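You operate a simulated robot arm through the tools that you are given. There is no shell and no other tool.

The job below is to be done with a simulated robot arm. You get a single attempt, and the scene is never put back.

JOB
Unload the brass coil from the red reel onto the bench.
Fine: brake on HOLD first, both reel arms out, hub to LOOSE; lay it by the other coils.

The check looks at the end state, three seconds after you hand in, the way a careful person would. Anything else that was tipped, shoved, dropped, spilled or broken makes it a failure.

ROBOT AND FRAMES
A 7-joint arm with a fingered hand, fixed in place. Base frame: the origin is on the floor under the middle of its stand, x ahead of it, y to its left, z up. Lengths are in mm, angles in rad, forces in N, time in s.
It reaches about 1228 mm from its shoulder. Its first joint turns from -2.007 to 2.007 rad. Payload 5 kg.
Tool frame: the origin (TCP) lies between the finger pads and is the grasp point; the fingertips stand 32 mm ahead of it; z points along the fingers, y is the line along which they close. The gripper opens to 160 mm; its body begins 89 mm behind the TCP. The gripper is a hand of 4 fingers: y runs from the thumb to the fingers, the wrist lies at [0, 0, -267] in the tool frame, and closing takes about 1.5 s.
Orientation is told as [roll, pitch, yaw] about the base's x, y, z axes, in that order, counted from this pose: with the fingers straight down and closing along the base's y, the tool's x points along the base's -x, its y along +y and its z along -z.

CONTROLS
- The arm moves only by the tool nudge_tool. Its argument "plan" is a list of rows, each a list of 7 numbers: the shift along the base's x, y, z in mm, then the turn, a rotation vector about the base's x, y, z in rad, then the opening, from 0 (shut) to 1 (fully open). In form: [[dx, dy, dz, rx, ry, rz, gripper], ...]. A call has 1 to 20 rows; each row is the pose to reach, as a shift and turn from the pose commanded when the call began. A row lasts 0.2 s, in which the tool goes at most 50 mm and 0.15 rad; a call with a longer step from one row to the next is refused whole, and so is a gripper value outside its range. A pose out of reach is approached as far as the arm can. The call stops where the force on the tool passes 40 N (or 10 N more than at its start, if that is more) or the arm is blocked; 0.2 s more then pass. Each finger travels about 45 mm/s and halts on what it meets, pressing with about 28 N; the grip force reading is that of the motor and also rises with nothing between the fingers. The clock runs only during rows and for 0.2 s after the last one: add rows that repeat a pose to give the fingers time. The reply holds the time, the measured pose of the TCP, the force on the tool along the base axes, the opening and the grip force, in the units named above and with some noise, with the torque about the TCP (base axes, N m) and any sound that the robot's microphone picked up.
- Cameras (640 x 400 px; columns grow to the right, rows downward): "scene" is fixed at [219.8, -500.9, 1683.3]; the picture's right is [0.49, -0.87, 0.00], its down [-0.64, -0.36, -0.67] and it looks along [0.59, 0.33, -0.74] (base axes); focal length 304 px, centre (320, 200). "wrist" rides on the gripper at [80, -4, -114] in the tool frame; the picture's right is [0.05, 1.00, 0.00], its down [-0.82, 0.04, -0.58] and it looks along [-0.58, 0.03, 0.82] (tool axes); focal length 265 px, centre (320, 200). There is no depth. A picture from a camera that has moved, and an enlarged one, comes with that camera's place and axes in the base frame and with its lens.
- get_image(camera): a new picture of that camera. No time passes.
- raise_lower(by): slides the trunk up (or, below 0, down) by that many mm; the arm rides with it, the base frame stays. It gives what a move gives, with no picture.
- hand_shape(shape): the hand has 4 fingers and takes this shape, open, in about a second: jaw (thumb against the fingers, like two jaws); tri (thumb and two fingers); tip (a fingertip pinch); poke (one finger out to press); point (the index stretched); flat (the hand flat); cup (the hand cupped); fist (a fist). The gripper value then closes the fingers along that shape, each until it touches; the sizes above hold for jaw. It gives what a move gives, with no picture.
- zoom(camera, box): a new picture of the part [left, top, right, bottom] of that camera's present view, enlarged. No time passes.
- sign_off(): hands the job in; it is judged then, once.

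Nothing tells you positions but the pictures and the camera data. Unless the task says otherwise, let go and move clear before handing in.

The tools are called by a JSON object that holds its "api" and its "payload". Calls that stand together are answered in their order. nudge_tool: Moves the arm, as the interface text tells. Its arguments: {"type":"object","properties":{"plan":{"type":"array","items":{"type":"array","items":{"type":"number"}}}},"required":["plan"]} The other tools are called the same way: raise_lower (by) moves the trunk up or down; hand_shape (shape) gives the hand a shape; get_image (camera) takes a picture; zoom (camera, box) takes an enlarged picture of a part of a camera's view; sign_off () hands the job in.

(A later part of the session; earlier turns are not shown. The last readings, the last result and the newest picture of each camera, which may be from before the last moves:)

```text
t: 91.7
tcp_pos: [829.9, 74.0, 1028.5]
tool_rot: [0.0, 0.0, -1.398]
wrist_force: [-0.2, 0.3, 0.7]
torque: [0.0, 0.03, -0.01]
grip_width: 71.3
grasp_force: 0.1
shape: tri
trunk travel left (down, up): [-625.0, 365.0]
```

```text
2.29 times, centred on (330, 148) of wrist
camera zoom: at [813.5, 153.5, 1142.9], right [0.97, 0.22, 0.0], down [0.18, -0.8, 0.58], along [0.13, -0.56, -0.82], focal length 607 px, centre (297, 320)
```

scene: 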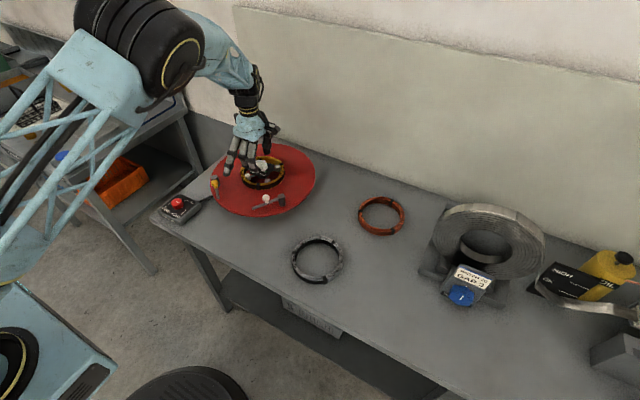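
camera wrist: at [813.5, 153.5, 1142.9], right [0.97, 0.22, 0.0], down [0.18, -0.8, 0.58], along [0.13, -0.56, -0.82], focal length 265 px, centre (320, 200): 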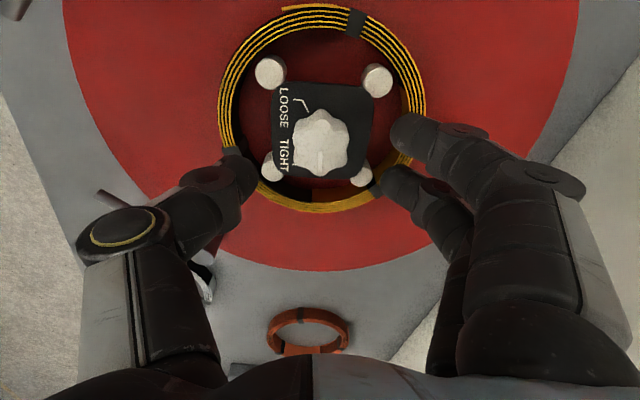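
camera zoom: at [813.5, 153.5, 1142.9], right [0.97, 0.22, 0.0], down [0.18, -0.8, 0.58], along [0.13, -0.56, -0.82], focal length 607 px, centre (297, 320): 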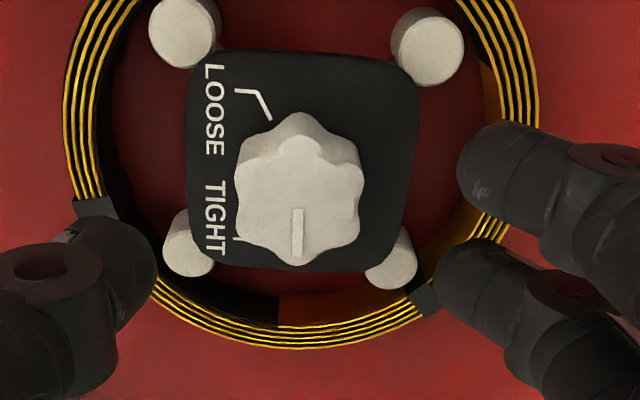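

The knob is centred in the hand, with roughly 210° of counter-clockwise travel left to LOOSE. I'll lower, grip, and start the long turn.

{"api": "nudge_tool", "payload": {"plan": [[0.6, 0, -20, 0, 0, 0, 0.45], [0.6, 0, -40, 0, 0, 0, 0.4], [0.6, 0, -40, 0, 0, 0, 0.3], [0.6, 0, -40, 0, 0, 0, 0.2], [0.6, 0, -40, 0, 0, 0, 0.1], [0.6, 0, -40, 0, 0, 0, 0.0], [0.6, 0, -40, 0, 0, 0, 0.0], [0.6, 0, -40, 0, 0, 0, 0.0]]}}

{"api": "nudge_tool", "payload": {"plan": [[0.86, 0.21, 0, 0, 0, 0.14, 0.0], [1.67, 0.54, 0, 0, 0, 0.28, 0.0], [2.44, 0.97, 0, 0, 0, 0.42, 0.0], [3.13, 1.51, 0, 0, 0, 0.56, 0.0], [3.75, 2.15, 0, 0, 0, 0.7, 0.0], [4.27, 2.86, 0, 0, 0, 0.84, 0.0], [4.68, 3.64, 0, 0, 0, 0.98, 0.0]]}}

{"api": "zoom", "payload": {"camera": "wrist", "box": [230, 80, 430, 255]}}

{"api": "zoom", "payload": {"camera": "scene", "box": [180, 110, 340, 220]}}

```text
t: 93.5
tcp_pos: [832.9, 73.8, 989.3]
tool_rot: [-0.003, 0.0, -1.396]
wrist_force: [-2.9, 1.0, -2.3]
torque: [0.01, 0.01, 0.02]
grip_width: 22.9
grasp_force: 27.8
shape: tri
trunk travel left (down, up): [-625.0, 365.0]
```

```text
t: 95.1
tcp_pos: [835.5, 77.0, 989.0]
tool_rot: [-0.001, 0.0, -0.414]
wrist_force: [-9.9, 3.3, 6.3]
torque: [0.12, 0.16, -0.03]
grip_width: 23.1
grasp_force: 28.6
shape: tri
trunk travel left (down, up): [-625.0, 365.0]
```

```text
2.29 times, centred on (330, 168) of wrist
camera zoom: at [760.8, 107.8, 1102.7], right [0.36, 0.93, 0.0], down [0.76, -0.29, 0.58], along [0.54, -0.21, -0.82], focal length 607 px, centre (297, 274)
```

zoom: 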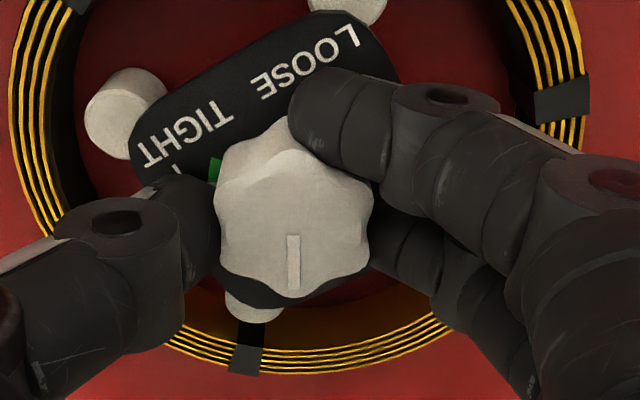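

```text
3.64 times, centred on (260, 165) of scene
camera zoom: at [219.8, -500.9, 1683.3], right [0.49, -0.87, 0.0], down [-0.64, -0.36, -0.67], along [0.59, 0.33, -0.74], focal length 1106 px, centre (538, 327)
```

zoom: 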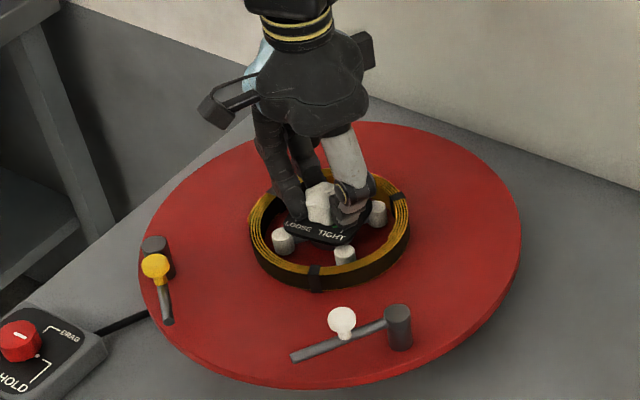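

The knob follows the hand with no resistance and the pegs are drawing inward. I'll continue counter-clockwise.

{"api": "nudge_tool", "payload": {"plan": [[0.3, 0.82, 0, 0, 0, 0.14, 0.0], [0.49, 1.69, 0, 0, 0, 0.28, 0.0], [0.55, 2.57, 0, 0, 0, 0.42, 0.0], [0.49, 3.44, 0, 0, 0, 0.56, 0.0], [0.3, 4.31, 0, 0, 0, 0.7, 0.0], [0, 5.13, 0, 0, 0, 0.84, 0.0], [-0.41, 5.91, 0, 0, 0, 0.98, 0.0], [-0.93, 6.62, 0, 0, 0, 1.12, 0.0], [-1.55, 7.26, 0, 0, 0, 1.26, 0.0], [-2.24, 7.8, 0, 0, 0, 1.4, 0.0]]}}

{"api": "zoom", "payload": {"camera": "wrist", "box": [230, 80, 430, 255]}}

{"api": "zoom", "payload": {"camera": "scene", "box": [180, 110, 340, 220]}}

```text
t: 97.3
tcp_pos: [833.9, 85.0, 989.0]
tool_rot: [0.0, 0.001, 0.986]
wrist_force: [-18.4, -15.5, -1.2]
torque: [-0.25, 0.47, -0.04]
grip_width: 22.3
grasp_force: 28.0
shape: tri
trunk travel left (down, up): [-625.0, 365.0]
```

```text
2.29 times, centred on (330, 168) of wrist
camera zoom: at [792.7, 16.0, 1103.1], right [-0.86, 0.51, 0.0], down [0.42, 0.7, 0.58], along [0.29, 0.5, -0.82], focal length 607 px, centre (297, 274)
```

zoom: 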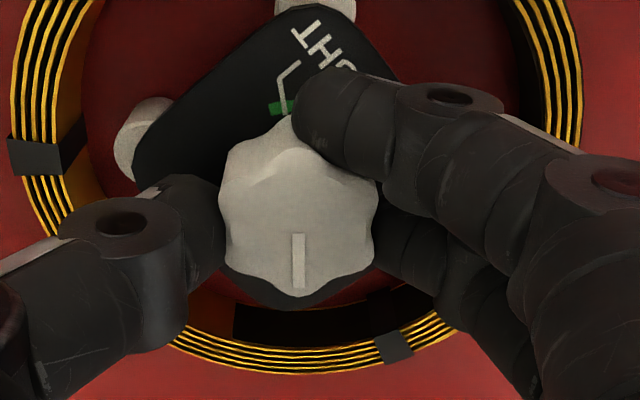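

```text
3.64 times, centred on (260, 165) of scene
camera zoom: at [219.8, -500.9, 1683.3], right [0.49, -0.87, 0.0], down [-0.64, -0.36, -0.67], along [0.59, 0.33, -0.74], focal length 1106 px, centre (538, 327)
```

zoom: 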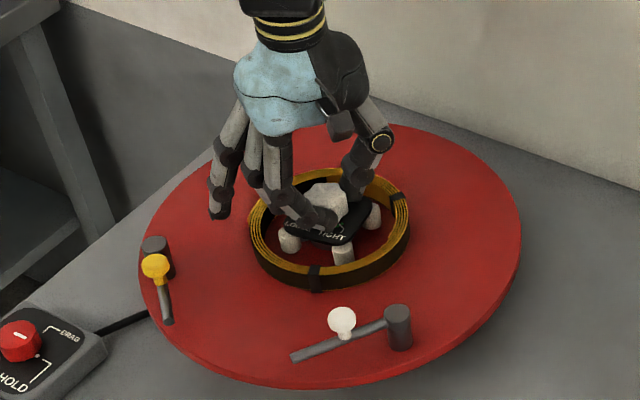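

{"api": "nudge_tool", "payload": {"plan": [[-1.5, -0.4, 0, 0, 0, 0.14, 0.0], [-2.8, -0.6, 0, 0, 0, 0.28, 0.0], [-3.9, -0.6, 0, 0, 0, 0.42, 0.0], [-4.8, -0.5, 0, 0, 0, 0.56, 0.0], [-5.7, -0.5, 0, 0, 0, 0.7, 0.0], [-6.5, -0.7, 0, 0, 0, 0.84, 0.0], [-7.3, -1, 0, 0, 0, 0.98, 0.0]]}}

{"api": "zoom", "payload": {"camera": "wrist", "box": [230, 80, 430, 255]}}

{"api": "zoom", "payload": {"camera": "scene", "box": [180, 110, 340, 220]}}

```text
t: 98.9
tcp_pos: [825.9, 83.7, 988.2]
tool_rot: [-0.002, 0.0, 1.964]
wrist_force: [6.9, -11.4, 2.9]
torque: [-0.29, -0.11, -0.02]
grip_width: 22.3
grasp_force: 28.2
shape: tri
trunk travel left (down, up): [-625.0, 365.0]
```

```text
2.29 times, centred on (330, 168) of wrist
camera zoom: at [862.7, 12.6, 1102.9], right [-0.9, -0.43, 0.0], down [-0.35, 0.74, 0.58], along [-0.25, 0.52, -0.82], focal length 607 px, centre (297, 274)
```

zoom: 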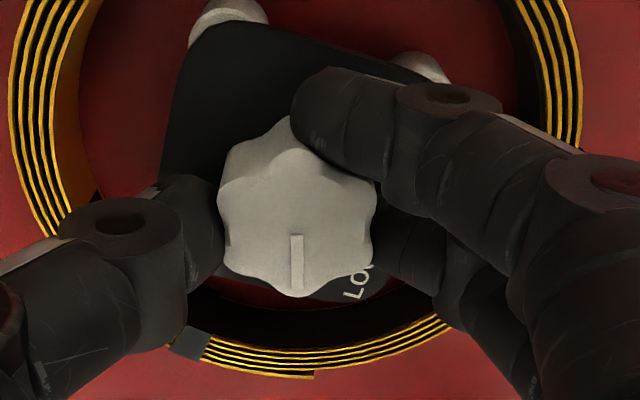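

```text
3.64 times, centred on (260, 165) of scene
camera zoom: at [219.8, -500.9, 1683.3], right [0.49, -0.87, 0.0], down [-0.64, -0.36, -0.67], along [0.59, 0.33, -0.74], focal length 1106 px, centre (538, 327)
```

zoom: 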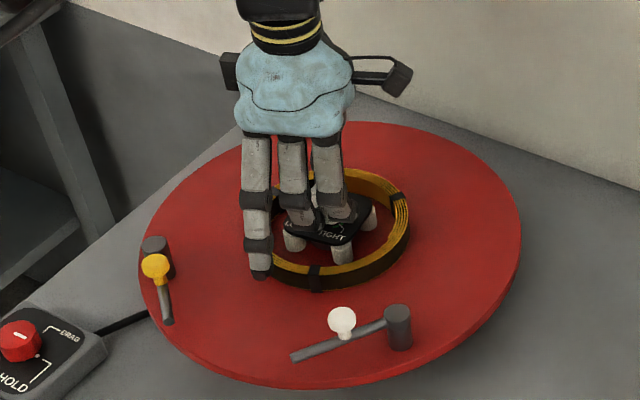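

The pointer should now be near the LOOSE mark. I'll release, rise, and unwind the wrist to look.

{"api": "nudge_tool", "payload": {"plan": [[0, 0, 0, 0, 0, 0, 0.2], [0, 0, 0, 0, 0, 0, 0.4], [0, 0, 10, 0, 0, 0, 0.45], [0, 0, 35, 0, 0, 0, 0.45], [0, 0, 60, 0, 0, -0.12, 0.45], [0, 0, 60, 0, 0, -0.25, 0.45], [0, 0, 60, 0, 0, -0.38, 0.45], [0, 0, 60, 0, 0, -0.51, 0.45], [0, 0, 60, 0, 0, -0.64, 0.45], [0, 0, 60, 0, 0, -0.77, 0.45], [0, 0, 60, 0, 0, -0.9, 0.45], [0, 0, 60, 0, 0, -1.03, 0.45], [0, 0, 60, 0, 0, -1.16, 0.45], [0, 0, 60, 0, 0, -1.29, 0.45], [0, 0, 60, 0, 0, -1.42, 0.45], [0, 0, 60, 0, 0, -1.55, 0.45], [0, 0, 60, 0, 0, -1.68, 0.45], [0, 0, 60, 0, 0, -1.81, 0.45], [0, 0, 60, 0, 0, -1.96, 0.45]]}}

{"api": "get_image", "payload": {"camera": "wrist"}}

{"api": "zoom", "payload": {"camera": "wrist", "box": [230, 20, 430, 220]}}

{"api": "zoom", "payload": {"camera": "scene", "box": [230, 145, 300, 195]}}

```text
t: 102.9
tcp_pos: [827.5, 84.0, 1048.3]
tool_rot: [-0.001, 0.0, 0.0]
wrist_force: [-0.4, 0.4, 0.5]
torque: [0.01, 0.03, 0.0]
grip_width: 71.5
grasp_force: 0.1
shape: tri
trunk travel left (down, up): [-625.0, 365.0]
```

```text
taken
camera wrist: at [747.9, 81.4, 1162.8], right [-0.05, 1.0, 0.0], down [0.82, 0.04, 0.58], along [0.58, 0.03, -0.82], focal length 265 px, centre (320, 200)
```

wrist: 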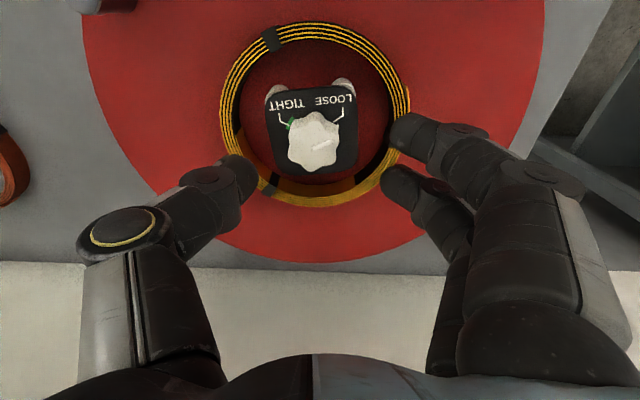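

```text
2.00 times, centred on (330, 120) of wrist
camera zoom: at [747.9, 81.4, 1162.8], right [-0.05, 1.0, 0.0], down [0.82, 0.04, 0.58], along [0.58, 0.03, -0.82], focal length 531 px, centre (300, 360)
```

zoom: 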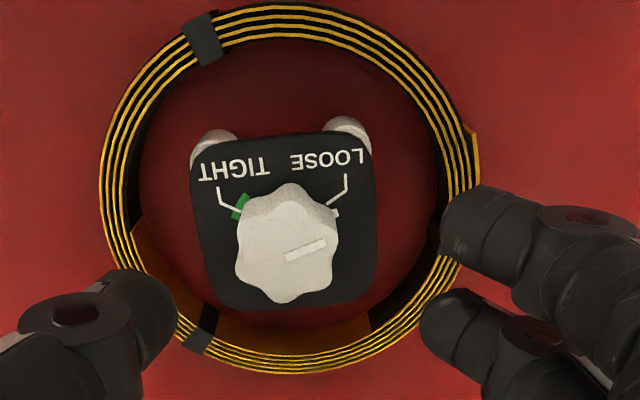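

```text
8.00 times, centred on (265, 170) of scene
camera zoom: at [219.8, -500.9, 1683.3], right [0.49, -0.87, 0.0], down [-0.64, -0.36, -0.67], along [0.59, 0.33, -0.74], focal length 2434 px, centre (760, 440)
```

zoom: 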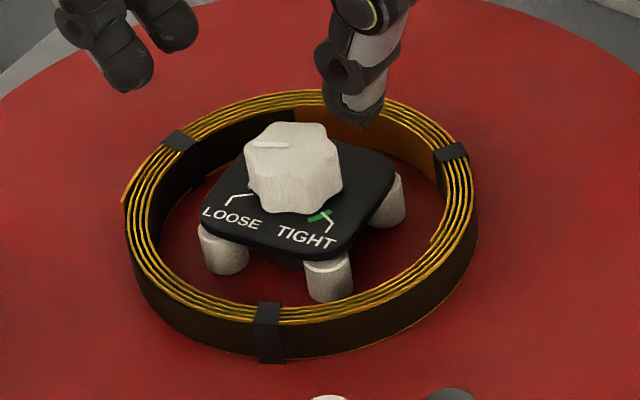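

The pegs have retracted and the coil is free. The pointer looks about 8° short of the LOOSE mark, so I'll regrip and nudge it the last bit.

{"api": "nudge_tool", "payload": {"plan": [[5, -2, -15, 0, 0, 0, 0.45], [9, -3, -40, 0, 0, 0, 0.45], [9, -3, -60, 0, 0, 0, 0.4], [9, -3, -60, 0, 0, 0, 0.3], [9, -3, -60, 0, 0, 0, 0.2], [9, -3, -60, 0, 0, 0, 0.1], [9, -3, -60, 0, 0, 0, 0.0], [9, -3, -60, 0, 0, 0, 0.0], [9, -2.6, -60, 0, 0, 0.06, 0.0], [8.9, -2.2, -60, 0, 0, 0.12, 0.0], [8.8, -1.9, -60, 0, 0, 0.17, 0.0]]}}

{"api": "zoom", "payload": {"camera": "wrist", "box": [230, 80, 430, 255]}}

```text
t: 105.3
tcp_pos: [835.4, 81.3, 988.3]
tool_rot: [-0.001, 0.001, 0.173]
wrist_force: [1.6, -3.6, -3.5]
torque: [-0.05, -0.03, 0.01]
grip_width: 23.2
grasp_force: 28.4
shape: tri
trunk travel left (down, up): [-625.0, 365.0]
```

```text
2.29 times, centred on (330, 168) of wrist
camera zoom: at [757.9, 65.5, 1102.4], right [-0.22, 0.97, 0.0], down [0.8, 0.18, 0.58], along [0.56, 0.13, -0.82], focal length 607 px, centre (297, 274)
```

zoom: 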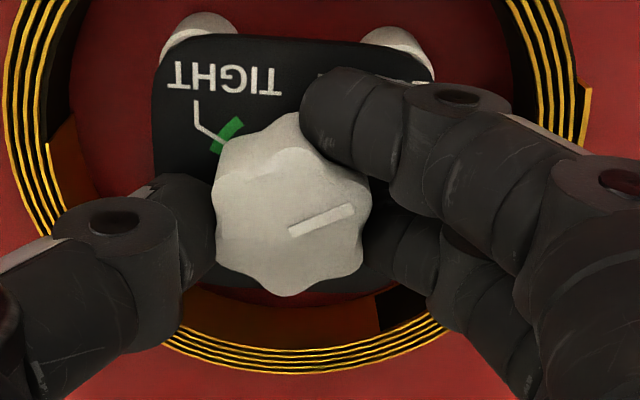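

{"api": "nudge_tool", "payload": {"plan": [[0, 0, 0, 0, 0, 0, 0.2], [0, 0, 0, 0, 0, 0, 0.4], [0, 0, 10, 0, 0, 0, 0.45], [-10, 0, 35, 0, 0, -0.08, 0.45], [-20, 0, 70, 0, 0, -0.17, 0.45], [-30, 0, 100, 0, 0, -0.17, 0.45], [-30, 0, 100, 0, 0, -0.17, 0.45]]}}

{"api": "zoom", "payload": {"camera": "wrist", "box": [240, 40, 400, 200]}}

{"api": "zoom", "payload": {"camera": "scene", "box": [230, 145, 300, 195]}}

```text
t: 106.9
tcp_pos: [805.9, 84.8, 1088.5]
tool_rot: [0.0, -0.001, 0.001]
wrist_force: [0.1, 0.3, -0.8]
torque: [0.0, 0.0, 0.01]
grip_width: 71.2
grasp_force: 0.0
shape: tri
trunk travel left (down, up): [-625.0, 365.0]
```

```text
2.50 times, centred on (320, 120) of wrist
camera zoom: at [726.0, 81.3, 1201.7], right [-0.05, 1.0, 0.0], down [0.82, 0.04, 0.58], along [0.58, 0.03, -0.82], focal length 664 px, centre (320, 400)
```

zoom: 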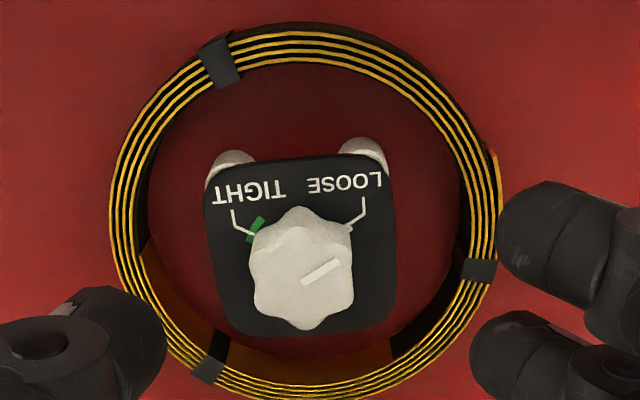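

```text
8.00 times, centred on (265, 170) of scene
camera zoom: at [219.8, -500.9, 1683.3], right [0.49, -0.87, 0.0], down [-0.64, -0.36, -0.67], along [0.59, 0.33, -0.74], focal length 2434 px, centre (760, 440)
```

zoom: 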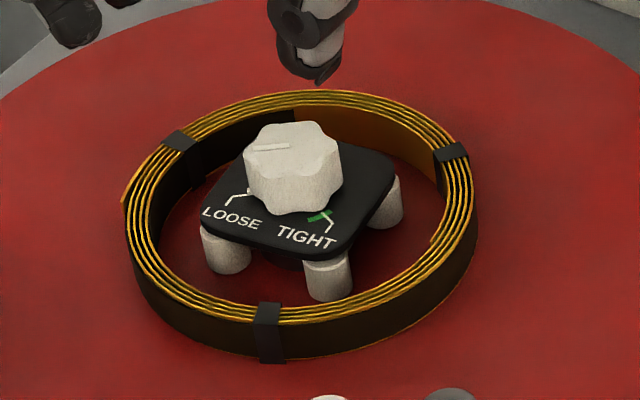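

The pointer is now at LOOSE and the pegs are fully retracted. For the coil I'll go back to the jaw shape and pinch the ring wall on its -x side, thumb inside between ring and hub plate, fingers outside. First I'll move above that spot to check.

{"api": "hand_shape", "payload": {"shape": "jaw"}}

{"api": "nudge_tool", "payload": {"plan": [[-4, -1, 0, 0, 0, 0.13, 0.8], [-8, -3, 0, 0, 0, 0.26, 0.7], [-12, -4, 0, 0, 0, 0.39, 0.6], [-16, -5, 0, 0, 0, 0.52, 0.5], [-20, -6, 0, 0, 0, 0.65, 0.4], [-24, -7, 0, 0, 0, 0.78, 0.4], [-28, -9, 0, 0, 0, 0.91, 0.4], [-32, -10, 0, 0, 0, 1.04, 0.4], [-36, -11, 0, 0, 0, 1.17, 0.4], [-40, -12, 0, 0, 0, 1.3, 0.4], [-44, -13, 0, 0, 0, 1.43, 0.4], [-48, -14, 0, 0, 0, 1.56, 0.4], [-51, -15.5, 0, 0, 0, 1.69, 0.3], [-51, -15.5, -20, 0, 0, 1.72, 0.25], [-51, -15.5, -40, 0, 0, 1.72, 0.225], [-51, -15.5, -40, 0, 0, 1.72, 0.225]]}}

{"api": "get_image", "payload": {"camera": "wrist"}}

{"api": "zoom", "payload": {"camera": "scene", "box": [180, 110, 340, 220]}}

```text
t: 107.8
tcp_pos: [806.3, 84.9, 1087.6]
tool_rot: [0.0, -0.002, 0.003]
wrist_force: [0.0, 0.1, -0.4]
torque: [0.01, -0.03, 0.0]
grip_width: 160.1
grasp_force: 0.1
shape: jaw
trunk travel left (down, up): [-625.0, 365.0]
```

```text
t: 111.2
tcp_pos: [755.0, 68.3, 1049.1]
tool_rot: [0.0, 0.0, 1.721]
wrist_force: [-0.5, 0.1, 0.3]
torque: [-0.02, 0.0, -0.04]
grip_width: 36.7
grasp_force: 0.0
shape: jaw
trunk travel left (down, up): [-625.0, 365.0]
```

```text
taken
camera wrist: at [771.7, -9.8, 1163.0], right [-0.98, -0.2, 0.0], down [-0.17, 0.8, 0.58], along [-0.12, 0.57, -0.82], focal length 265 px, centre (320, 200)
```

wrist: 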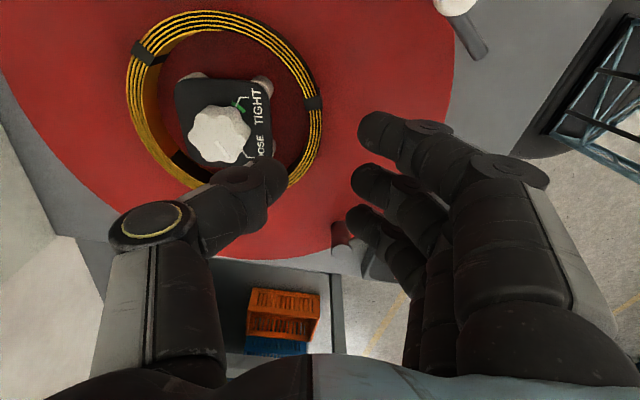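

```text
3.64 times, centred on (260, 165) of scene
camera zoom: at [219.8, -500.9, 1683.3], right [0.49, -0.87, 0.0], down [-0.64, -0.36, -0.67], along [0.59, 0.33, -0.74], focal length 1106 px, centre (538, 327)
```

zoom: 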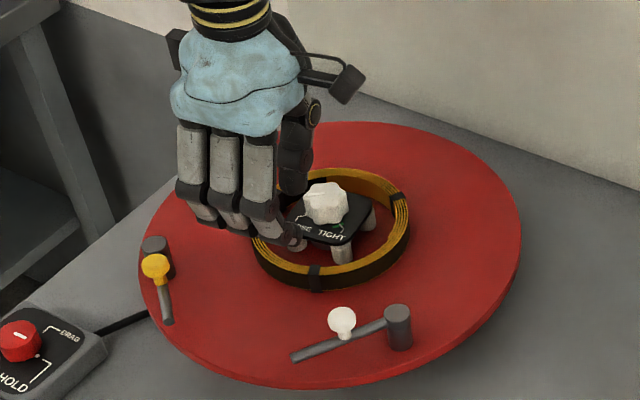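

Working through the hand geometry, a single-side pinch would put the thumb into the hub knob. A chord grasp across the outside of the coil with the jaw nearly fully open is better and lifts it level. Before grasping, I'll survey the landing area near the other coils.

{"api": "nudge_tool", "payload": {"plan": [[0, 0, 40, 0, 0, -0.12, 0.4], [0, -5, 85, 0, 0, -0.25, 0.5], [0, -25, 120, 0, 0, -0.38, 0.6], [0, -60, 150, 0, 0, -0.51, 0.7], [0, -100, 150, 0, 0, -0.64, 0.8], [-2, -140, 150, 0, 0, -0.77, 0.9], [-5, -185, 150, 0, 0, -0.9, 1], [-10, -230, 150, 0, 0, -1.03, 1], [-15, -275, 150, 0, 0, -1.16, 1], [-20, -320, 150, 0, 0, -1.29, 1], [-25, -360, 150, 0, 0, -1.42, 1], [-30, -395, 150, 0, 0, -1.55, 1], [-35, -410, 150, 0, 0, -1.68, 1], [-35, -410, 150, 0, 0, -1.72, 1]]}}

{"api": "get_image", "payload": {"camera": "wrist"}}

{"api": "get_image", "payload": {"camera": "scene"}}

```text
t: 114.2
tcp_pos: [719.7, -341.3, 1199.4]
tool_rot: [0.001, 0.0, 0.0]
wrist_force: [0.4, 0.8, -0.6]
torque: [0.0, -0.03, 0.03]
grip_width: 160.0
grasp_force: 0.0
shape: jaw
trunk travel left (down, up): [-625.0, 365.0]
```

```text
taken
camera wrist: at [639.6, -345.2, 1312.1], right [-0.05, 1.0, 0.0], down [0.82, 0.04, 0.58], along [0.58, 0.03, -0.82], focal length 265 px, centre (320, 200)
```

wrist: 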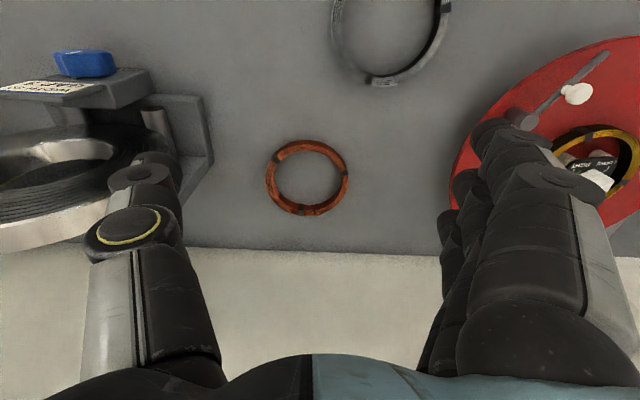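

```text
taken
```

scene: 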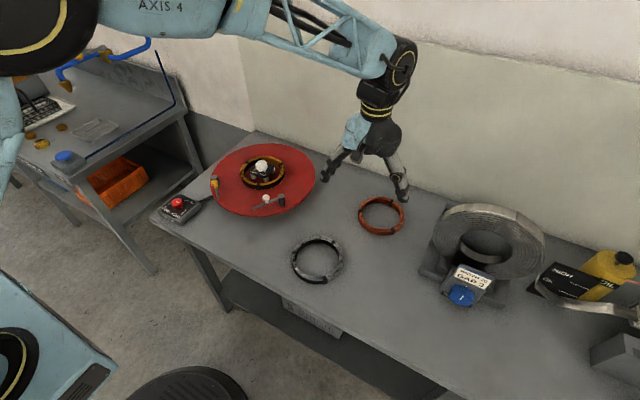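

I have the landing area: orange coil near (898, -357), grey near (650, -250), the tape machine at y < -525. A clear spot beside them is about (717, -418). Now I'll return over the reel with the jaw open and line up the chord grasp.

{"api": "nudge_tool", "payload": {"plan": [[8, 40, 0, 0, 0, -0.08, 1], [16, 80, 0, 0, 0, -0.16, 1], [25, 120, 0, 0, 0, -0.24, 1], [33, 160, 0, 0, 0, -0.32, 1], [42, 200, 0, 0, 0, -0.4, 1], [50, 240, 0, 0, 0, -0.48, 1], [58, 280, 0, 0, 0, -0.56, 1], [67, 320, 0, 0, 0, -0.64, 1], [76, 360, 0, 0, 0, -0.72, 1], [85, 400, -20, 0, 0, -0.8, 1], [94.6, 440, -40, 0, 0, -0.88, 1], [94.6, 447, -70, 0, 0, -0.9, 1], [94.6, 447, -110, 0, 0, -0.9, 1], [94.6, 447, -140, 0, 0, -0.9, 1], [94.6, 447, -140, 0, 0, -0.9, 1]]}}

{"api": "get_image", "payload": {"camera": "wrist"}}

{"api": "zoom", "payload": {"camera": "scene", "box": [180, 110, 340, 220]}}

```text
t: 117.4
tcp_pos: [815.7, 103.9, 1057.0]
tool_rot: [0.0, 0.0, -0.897]
wrist_force: [0.5, 0.0, -0.6]
torque: [-0.01, 0.01, 0.02]
grip_width: 160.0
grasp_force: 0.1
shape: jaw
trunk travel left (down, up): [-625.0, 365.0]
```

```text
taken
camera wrist: at [763.7, 165.7, 1171.8], right [0.75, 0.66, 0.0], down [0.54, -0.61, 0.58], along [0.38, -0.43, -0.82], focal length 265 px, centre (320, 200)
```

wrist: 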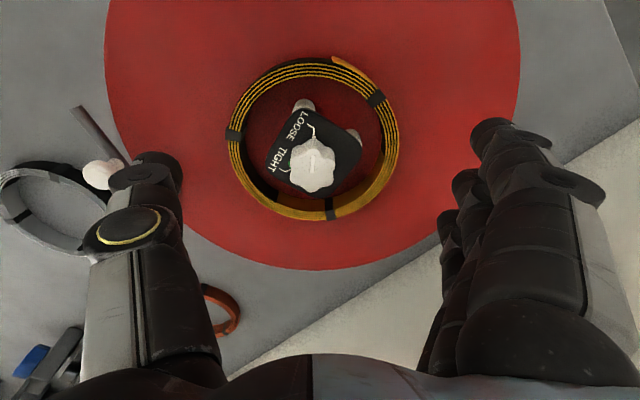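

```text
3.64 times, centred on (260, 165) of scene
camera zoom: at [219.8, -500.9, 1683.3], right [0.49, -0.87, 0.0], down [-0.64, -0.36, -0.67], along [0.59, 0.33, -0.74], focal length 1106 px, centre (538, 327)
```

zoom: 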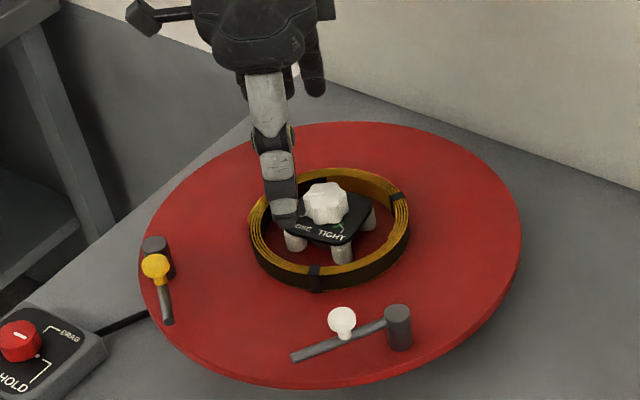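

{"api": "zoom", "payload": {"camera": "wrist", "box": [210, 40, 420, 240]}}

```text
2.00 times, centred on (315, 140) of wrist
camera zoom: at [763.7, 165.7, 1171.8], right [0.75, 0.66, 0.0], down [0.54, -0.61, 0.58], along [0.38, -0.43, -0.82], focal length 531 px, centre (330, 320)
```

zoom: 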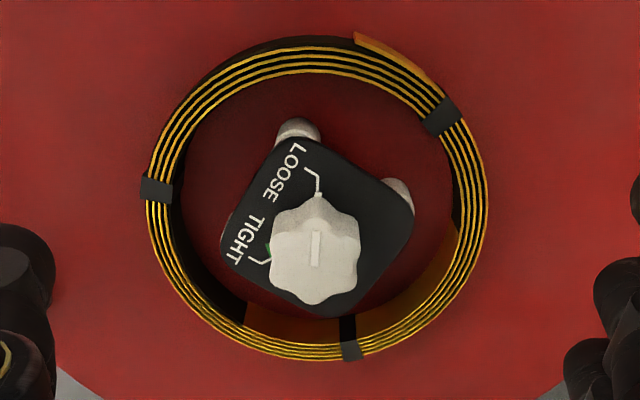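

The ring centres at about (-32, -5) mm in the hand frame, with a radius of about 78 mm. With a small correction I'll have roughly 5–10 mm clearance each side. I'll lower in stages with the jaw fully open.

{"api": "nudge_tool", "payload": {"plan": [[-0.9, -3.2, -20, 0, 0, 0, 1], [-0.9, -3.2, -45, 0, 0, 0, 1], [-0.9, -3.2, -65, 0, 0, 0, 1], [-0.9, -3.2, -80, 0, 0, 0, 1], [-0.9, -3.2, -80, 0, 0, 0, 1]]}}

{"api": "get_image", "payload": {"camera": "wrist"}}

{"api": "zoom", "payload": {"camera": "scene", "box": [200, 120, 320, 220]}}

```text
t: 118.6
tcp_pos: [812.5, 101.3, 977.6]
tool_rot: [0.001, 0.0, -0.896]
wrist_force: [-0.8, -0.9, -0.2]
torque: [-0.01, 0.01, -0.01]
grip_width: 159.8
grasp_force: 0.1
shape: jaw
trunk travel left (down, up): [-625.0, 365.0]
```

```text
taken
camera wrist: at [760.0, 162.2, 1091.5], right [0.75, 0.66, 0.0], down [0.54, -0.61, 0.58], along [0.38, -0.43, -0.82], focal length 265 px, centre (320, 200)
```

wrist: 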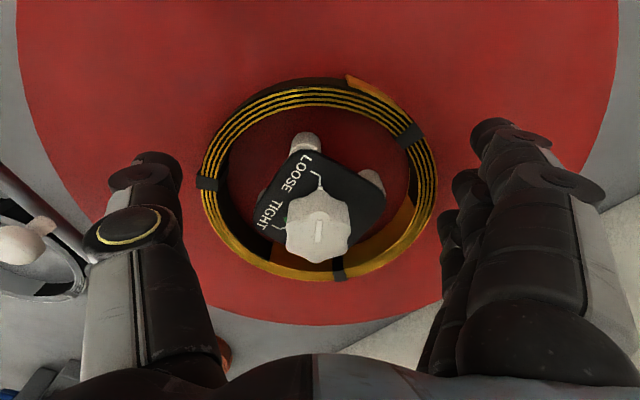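

```text
4.00 times, centred on (260, 170) of scene
camera zoom: at [219.8, -500.9, 1683.3], right [0.49, -0.87, 0.0], down [-0.64, -0.36, -0.67], along [0.59, 0.33, -0.74], focal length 1217 px, centre (560, 320)
```

zoom: 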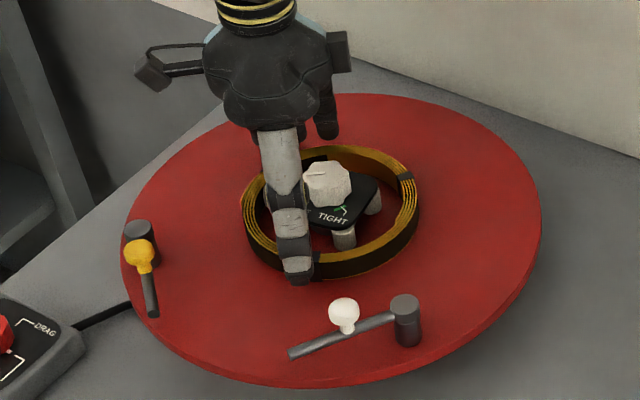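

The ring is slightly closer to the fingers than to the thumb, so I'll shift about 4 mm toward the finger side and lower so the tips pass just beside the coil.

{"api": "nudge_tool", "payload": {"plan": [[3, 2.4, 0, 0, 0, 0, 1], [3, 2.4, -8, 0, 0, 0, 1], [3, 2.4, -16, 0, 0, 0, 1], [3, 2.4, -22, 0, 0, 0, 1], [3, 2.4, -22, 0, 0, 0, 1]]}}

{"api": "get_image", "payload": {"camera": "wrist"}}

{"api": "zoom", "payload": {"camera": "scene", "box": [220, 130, 310, 210]}}

```text
t: 119.8
tcp_pos: [815.5, 104.1, 956.2]
tool_rot: [0.001, 0.0, -0.897]
wrist_force: [-0.5, 0.4, 1.5]
torque: [-0.04, 0.09, -0.03]
grip_width: 160.0
grasp_force: 0.0
shape: jaw
trunk travel left (down, up): [-625.0, 365.0]
```

```text
taken
camera wrist: at [763.6, 165.0, 1069.8], right [0.75, 0.66, 0.0], down [0.54, -0.61, 0.58], along [0.38, -0.43, -0.82], focal length 265 px, centre (320, 200)
```

wrist: 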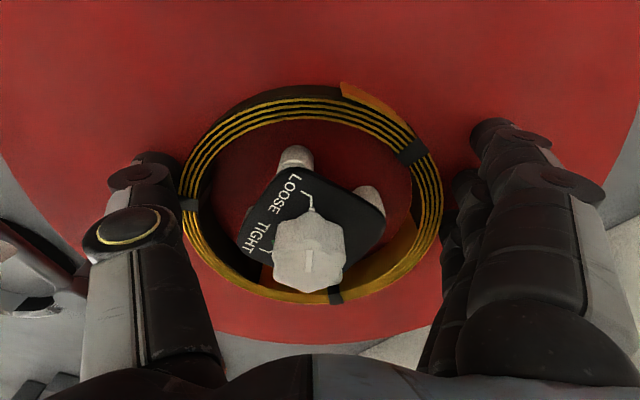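

```text
5.00 times, centred on (265, 170) of scene
camera zoom: at [219.8, -500.9, 1683.3], right [0.49, -0.87, 0.0], down [-0.64, -0.36, -0.67], along [0.59, 0.33, -0.74], focal length 1521 px, centre (595, 350)
```

zoom: 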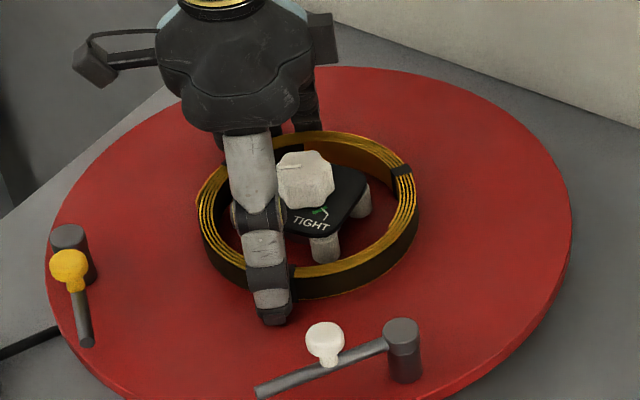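

The fingers straddle the coil with no contact. I'll close gently onto it.

{"api": "nudge_tool", "payload": {"plan": [[0, 0, 0, 0, 0, 0, 0.96], [0, 0, 0, 0, 0, 0, 0.92], [0, 0, 0, 0, 0, 0, 0.88], [0, 0, 0, 0, 0, 0, 0.84], [0, 0, 0, 0, 0, 0, 0.8], [0, 0, 0, 0, 0, 0, 0.8], [0, 0, 0, 0, 0, 0, 0.8]]}}

{"api": "get_image", "payload": {"camera": "wrist"}}

{"api": "zoom", "payload": {"camera": "scene", "box": [220, 130, 310, 210]}}

```text
t: 121.4
tcp_pos: [816.5, 104.3, 956.6]
tool_rot: [0.0, 0.0, -0.897]
wrist_force: [3.2, 2.4, 10.9]
torque: [1.15, -0.64, -0.11]
grip_width: 142.1
grasp_force: 28.3
shape: jaw
trunk travel left (down, up): [-625.0, 365.0]
```

```text
taken
camera wrist: at [763.4, 165.1, 1070.5], right [0.75, 0.66, 0.0], down [0.54, -0.61, 0.58], along [0.38, -0.43, -0.82], focal length 265 px, centre (320, 200)
```

wrist: 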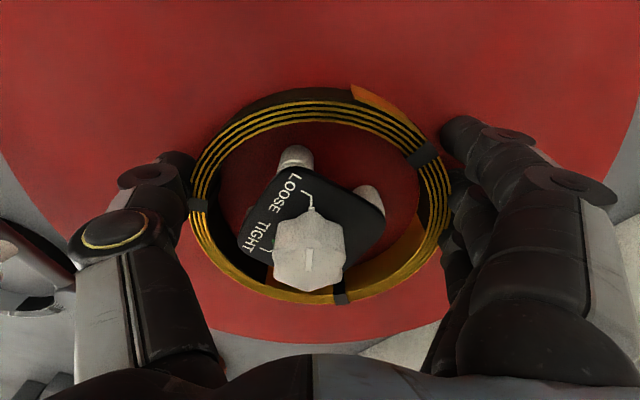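

```text
5.00 times, centred on (265, 170) of scene
camera zoom: at [219.8, -500.9, 1683.3], right [0.49, -0.87, 0.0], down [-0.64, -0.36, -0.67], along [0.59, 0.33, -0.74], focal length 1521 px, centre (595, 350)
```

zoom: 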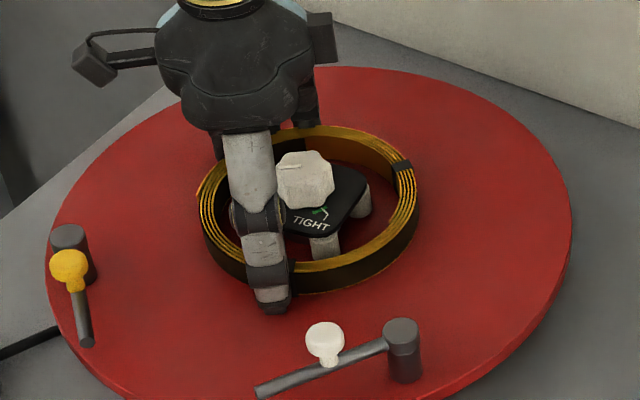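

The jaw is holding the coil at 142 mm with full grip force. I'll lift a little and check it comes up level.

{"api": "nudge_tool", "payload": {"plan": [[0, 0, 3, 0, 0, 0, 0.78], [0, 0, 8, 0, 0, 0, 0.78], [0, 0, 14, 0, 0, 0, 0.78], [0, 0, 20, 0, 0, 0, 0.78]]}}

{"api": "get_image", "payload": {"camera": "wrist"}}

{"api": "zoom", "payload": {"camera": "scene", "box": [220, 130, 310, 210]}}

```text
t: 122.4
tcp_pos: [816.8, 104.8, 974.7]
tool_rot: [-0.002, 0.002, -0.897]
wrist_force: [-0.2, 0.5, -3.8]
torque: [0.1, 0.09, 0.03]
grip_width: 141.0
grasp_force: 27.5
shape: jaw
trunk travel left (down, up): [-625.0, 365.0]
```

```text
taken
camera wrist: at [764.4, 165.4, 1089.9], right [0.75, 0.66, 0.0], down [0.54, -0.61, 0.58], along [0.38, -0.43, -0.82], focal length 265 px, centre (320, 200)
```

wrist: 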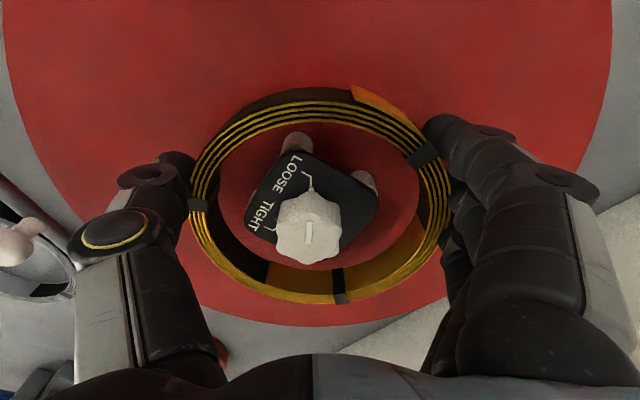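

```text
5.00 times, centred on (265, 170) of scene
camera zoom: at [219.8, -500.9, 1683.3], right [0.49, -0.87, 0.0], down [-0.64, -0.36, -0.67], along [0.59, 0.33, -0.74], focal length 1521 px, centre (595, 350)
```

zoom: 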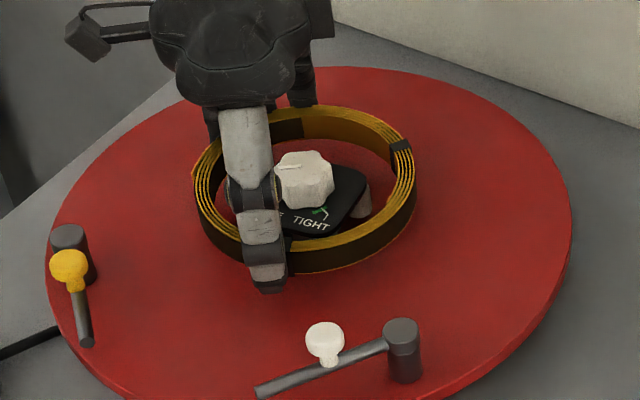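

The coil is rising level and weighs only about 0.4 kg. I'll continue up until it's well clear of the knob.

{"api": "nudge_tool", "payload": {"plan": [[0, 0, 15, 0, 0, 0, 0.78], [0, 0, 35, 0, 0, 0, 0.78], [0, 0, 60, 0, 0, 0, 0.78], [0, 0, 85, 0, 0, 0, 0.78], [0, 0, 110, 0, 0, 0, 0.78], [0, 0, 110, 0, 0, 0, 0.78]]}}

{"api": "get_image", "payload": {"camera": "wrist"}}

{"api": "zoom", "payload": {"camera": "scene", "box": [190, 80, 330, 220]}}

```text
t: 123.8
tcp_pos: [816.5, 105.1, 1086.6]
tool_rot: [-0.002, -0.001, -0.897]
wrist_force: [-0.9, -0.9, -3.8]
torque: [0.11, 0.07, -0.03]
grip_width: 140.9
grasp_force: 27.9
shape: jaw
trunk travel left (down, up): [-625.0, 365.0]
```

```text
taken
camera wrist: at [764.1, 166.5, 1200.8], right [0.75, 0.66, 0.0], down [0.54, -0.61, 0.58], along [0.38, -0.43, -0.82], focal length 265 px, centre (320, 200)
```

wrist: 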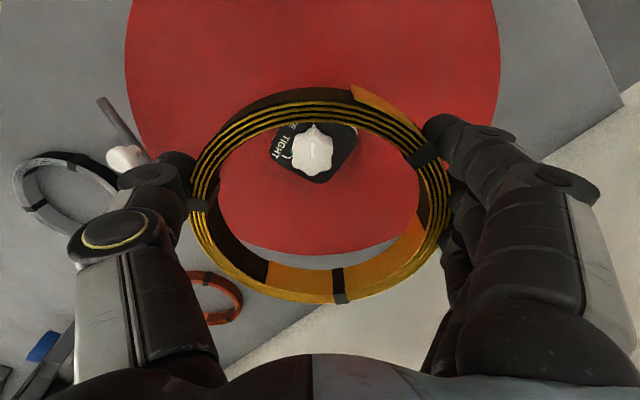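

```text
2.86 times, centred on (260, 150) of scene
camera zoom: at [219.8, -500.9, 1683.3], right [0.49, -0.87, 0.0], down [-0.64, -0.36, -0.67], along [0.59, 0.33, -0.74], focal length 869 px, centre (491, 343)
```

zoom: 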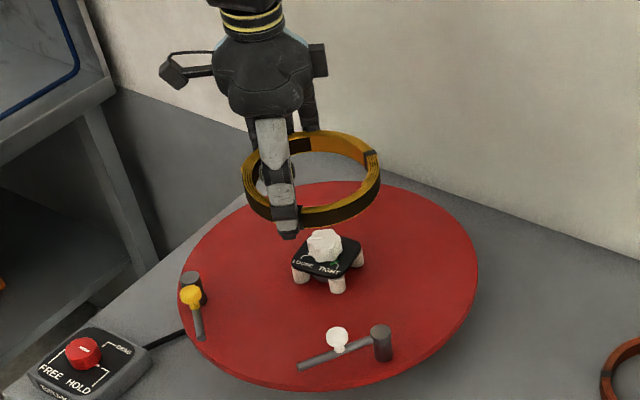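

The coil is clear of the hub and steady. I'll carry it across to the landing spot at this height.

{"api": "nudge_tool", "payload": {"plan": [[-5, -20, 10, 0, 0, 0.01, 0.78], [-14, -55, 20, 0, 0, 0.03, 0.78], [-24, -97, 20, 0, 0, 0.05, 0.78], [-34, -139, 20, 0, 0, 0.07, 0.78], [-45, -181, 20, 0, 0, 0.09, 0.78], [-55, -223, 20, 0, 0, 0.11, 0.78], [-66, -265, 20, 0, 0, 0.13, 0.78], [-76, -307, 20, 0, 0, 0.15, 0.78], [-87, -349, 20, 0, 0, 0.16, 0.78], [-97, -391, 20, 0, 0, 0.17, 0.78], [-108, -433, 20, 0, 0, 0.18, 0.78], [-118, -470, 20, 0, 0, 0.19, 0.78], [-125, -495, 20, 0, 0, 0.197, 0.78], [-125.5, -502.5, 20, 0, 0, 0.197, 0.78], [-125.5, -502.5, 20, 0, 0, 0.197, 0.78]]}}

{"api": "get_image", "payload": {"camera": "wrist"}}

{"api": "get_image", "payload": {"camera": "scene"}}

```text
t: 127.0
tcp_pos: [692.0, -399.0, 1106.0]
tool_rot: [0.0, 0.0, -0.7]
wrist_force: [-0.6, 0.0, -3.3]
torque: [0.12, 0.1, -0.01]
grip_width: 140.6
grasp_force: 28.1
shape: jaw
trunk travel left (down, up): [-625.0, 365.0]
```

```text
taken
camera wrist: at [628.1, -349.7, 1219.3], right [0.6, 0.8, 0.0], down [0.65, -0.49, 0.58], along [0.46, -0.35, -0.82], focal length 265 px, centre (320, 200)
```

wrist: 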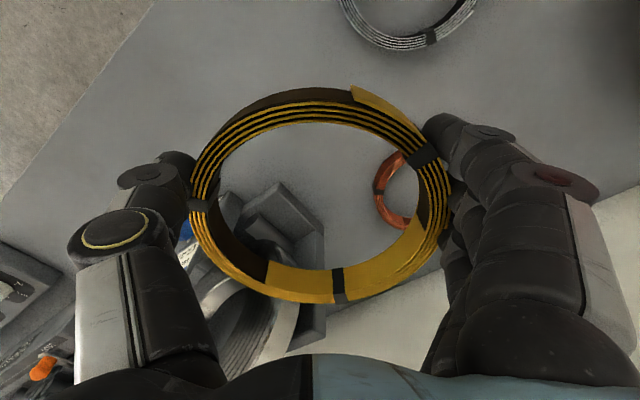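

```text
taken
```

scene: 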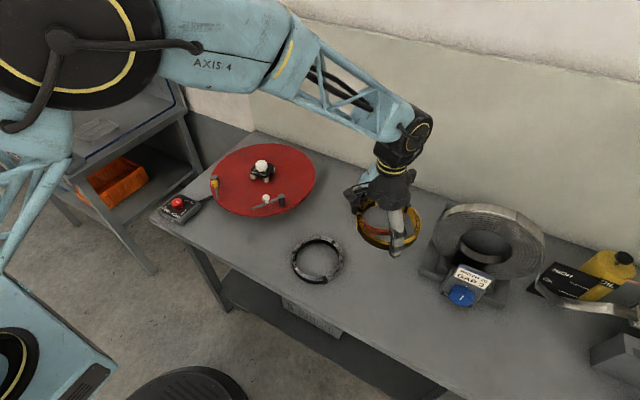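

The coil hangs level over the landing spot. I'll lower it most of the way and check clearances before contact.

{"api": "nudge_tool", "payload": {"plan": [[0, 0, -40, 0, 0, 0, 0.78], [0, 0, -80, 0, 0, 0, 0.78], [0, 0, -120, 0, 0, 0, 0.78], [0, 0, -155, 0, 0, 0, 0.78], [0, 0, -180, 0, 0, 0, 0.78], [0, 0, -188, 0, 0, 0, 0.78], [0, 0, -188, 0, 0, 0, 0.78]]}}

{"api": "get_image", "payload": {"camera": "wrist"}}

{"api": "zoom", "payload": {"camera": "scene", "box": [280, 170, 480, 320]}}

```text
t: 128.6
tcp_pos: [690.9, -398.2, 917.7]
tool_rot: [0.0, 0.0, -0.699]
wrist_force: [0.8, -0.8, -4.3]
torque: [0.09, 0.07, -0.03]
grip_width: 141.0
grasp_force: 27.2
shape: jaw
trunk travel left (down, up): [-625.0, 365.0]
```

```text
taken
camera wrist: at [627.4, -349.5, 1031.7], right [0.6, 0.8, 0.0], down [0.65, -0.49, 0.58], along [0.46, -0.35, -0.82], focal length 265 px, centre (320, 200)
```

wrist: 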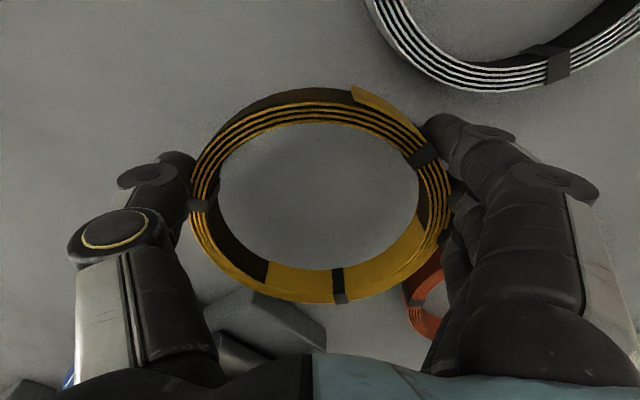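

```text
2.67 times, centred on (380, 245) of scene
camera zoom: at [219.8, -500.9, 1683.3], right [0.49, -0.87, 0.0], down [-0.64, -0.36, -0.67], along [0.59, 0.33, -0.74], focal length 811 px, centre (160, 80)
```

zoom: 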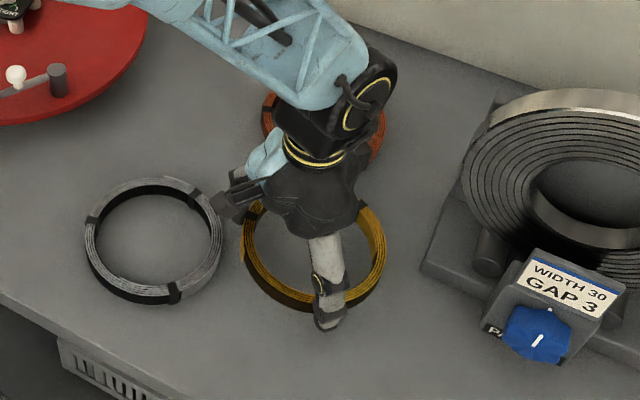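

Clearances look fine. I'll shift about 11 mm away from the orange and grey coils for margin and lower slowly until the coil touches the bench.

{"api": "nudge_tool", "payload": {"plan": [[-5, -10, 0, 0, 0, 0, 0.78], [-5, -10, -4, 0, 0, 0, 0.78], [-5, -10, -8, 0, 0, 0, 0.78], [-5, -10, -11, 0, 0, 0, 0.78], [-5, -10, -14, 0, 0, 0, 0.78]]}}

{"api": "zoom", "payload": {"camera": "scene", "box": [330, 210, 430, 300]}}

```text
t: 129.8
tcp_pos: [686.0, -407.9, 903.6]
tool_rot: [0.001, -0.001, -0.7]
wrist_force: [0.1, -0.8, -3.9]
torque: [0.11, 0.13, 0.01]
grip_width: 140.9
grasp_force: 27.9
shape: jaw
trunk travel left (down, up): [-625.0, 365.0]
```

```text
4.44 times, centred on (380, 255) of scene
camera zoom: at [219.8, -500.9, 1683.3], right [0.49, -0.87, 0.0], down [-0.64, -0.36, -0.67], along [0.59, 0.33, -0.74], focal length 1352 px, centre (53, -44)
```

zoom: 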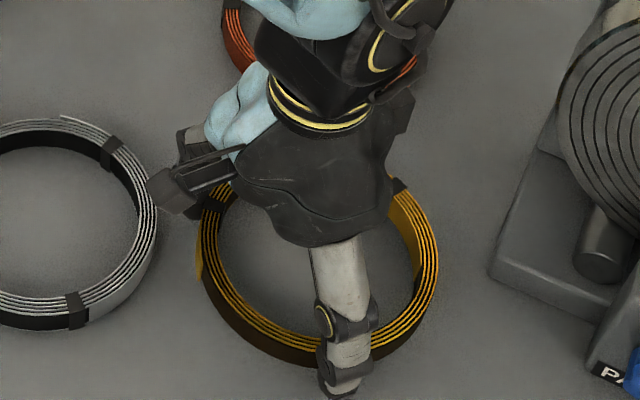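

{"api": "nudge_tool", "payload": {"plan": [[0, 0, -2, 0, 0, 0, 0.78], [0, 0, -4, 0, 0, 0, 0.78], [0, 0, -6, 0, 0, 0, 0.78]]}}

```text
t: 130.6
tcp_pos: [686.1, -408.3, 898.3]
tool_rot: [-0.001, -0.001, -0.7]
wrist_force: [0.2, -0.4, -3.2]
torque: [0.09, 0.09, 0.01]
grip_width: 140.8
grasp_force: 27.7
shape: jaw
trunk travel left (down, up): [-625.0, 365.0]
```

The weight is still fully on the hand, so there's no bench contact yet. I'll continue in small steps.

{"api": "nudge_tool", "payload": {"plan": [[0, 0, -2, 0, 0, 0, 0.78], [0, 0, -4, 0, 0, 0, 0.78]]}}

{"api": "nudge_tool", "payload": {"plan": [[0, 0, -2, 0, 0, 0, 0.78], [0, 0, -4, 0, 0, 0, 0.78]]}}

{"api": "zoom", "payload": {"camera": "scene", "box": [330, 210, 430, 300]}}

```text
t: 131.2
tcp_pos: [686.5, -409.4, 895.4]
tool_rot: [0.001, 0.0, -0.7]
wrist_force: [-2.0, 1.2, 1.4]
torque: [0.47, 0.04, 0.1]
grip_width: 140.6
grasp_force: 28.3
shape: jaw
trunk travel left (down, up): [-625.0, 365.0]
```

```text
t: 131.8
tcp_pos: [687.0, -409.1, 894.6]
tool_rot: [0.0, -0.004, -0.699]
wrist_force: [-3.0, -0.5, 26.2]
torque: [2.27, -0.41, 0.24]
grip_width: 139.2
grasp_force: 28.2
shape: jaw
trunk travel left (down, up): [-625.0, 365.0]
```

```text
4.44 times, centred on (380, 255) of scene
camera zoom: at [219.8, -500.9, 1683.3], right [0.49, -0.87, 0.0], down [-0.64, -0.36, -0.67], along [0.59, 0.33, -0.74], focal length 1352 px, centre (53, -44)
```

zoom: 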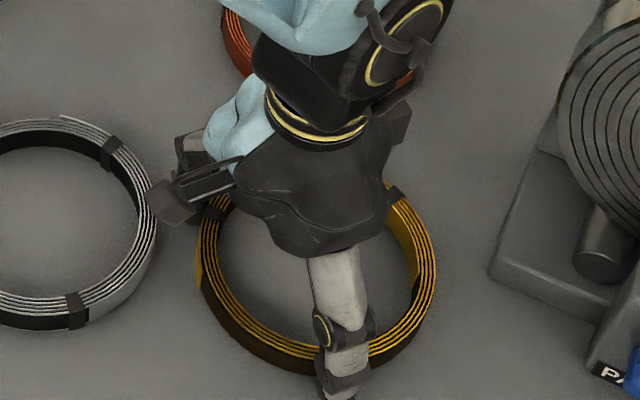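

The coil is down on the bench. I'll ease off the pressure, then open just enough to release.

{"api": "nudge_tool", "payload": {"plan": [[0, 0, 2, 0, 0, 0, 0.78], [0, 0, 3, 0, 0, 0, 0.8], [0, 0, 3, 0, 0, 0, 0.86], [0, 0, 3, 0, 0, 0, 0.92], [0, 0, 3, 0, 0, 0, 0.96], [0, 0, 3, 0, 0, 0, 0.98], [0, 0, 3, 0, 0, 0, 0.98]]}}

{"api": "get_image", "payload": {"camera": "wrist"}}

{"api": "zoom", "payload": {"camera": "scene", "box": [300, 180, 460, 310]}}

```text
t: 133.4
tcp_pos: [684.0, -407.7, 892.0]
tool_rot: [-0.003, 0.001, -0.7]
wrist_force: [0.0, -0.9, 0.7]
torque: [0.02, 0.02, 0.02]
grip_width: 157.0
grasp_force: 0.0
shape: jaw
trunk travel left (down, up): [-625.0, 365.0]
```

```text
taken
camera wrist: at [621.9, -359.4, 1007.0], right [0.6, 0.8, 0.0], down [0.65, -0.49, 0.58], along [0.46, -0.35, -0.82], focal length 265 px, centre (320, 200)
```

wrist: 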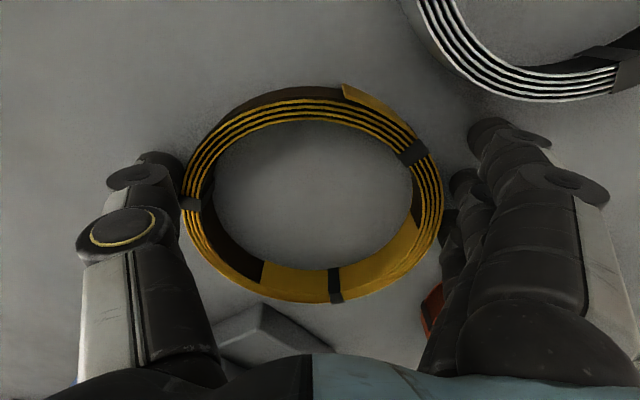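

```text
3.08 times, centred on (380, 245) of scene
camera zoom: at [219.8, -500.9, 1683.3], right [0.49, -0.87, 0.0], down [-0.64, -0.36, -0.67], along [0.59, 0.33, -0.74], focal length 936 px, centre (135, 62)
```

zoom: 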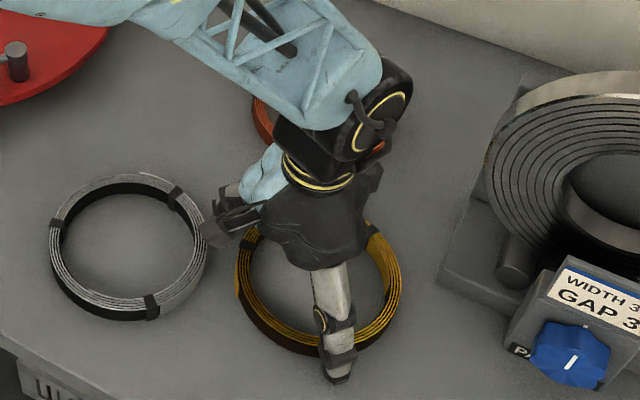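

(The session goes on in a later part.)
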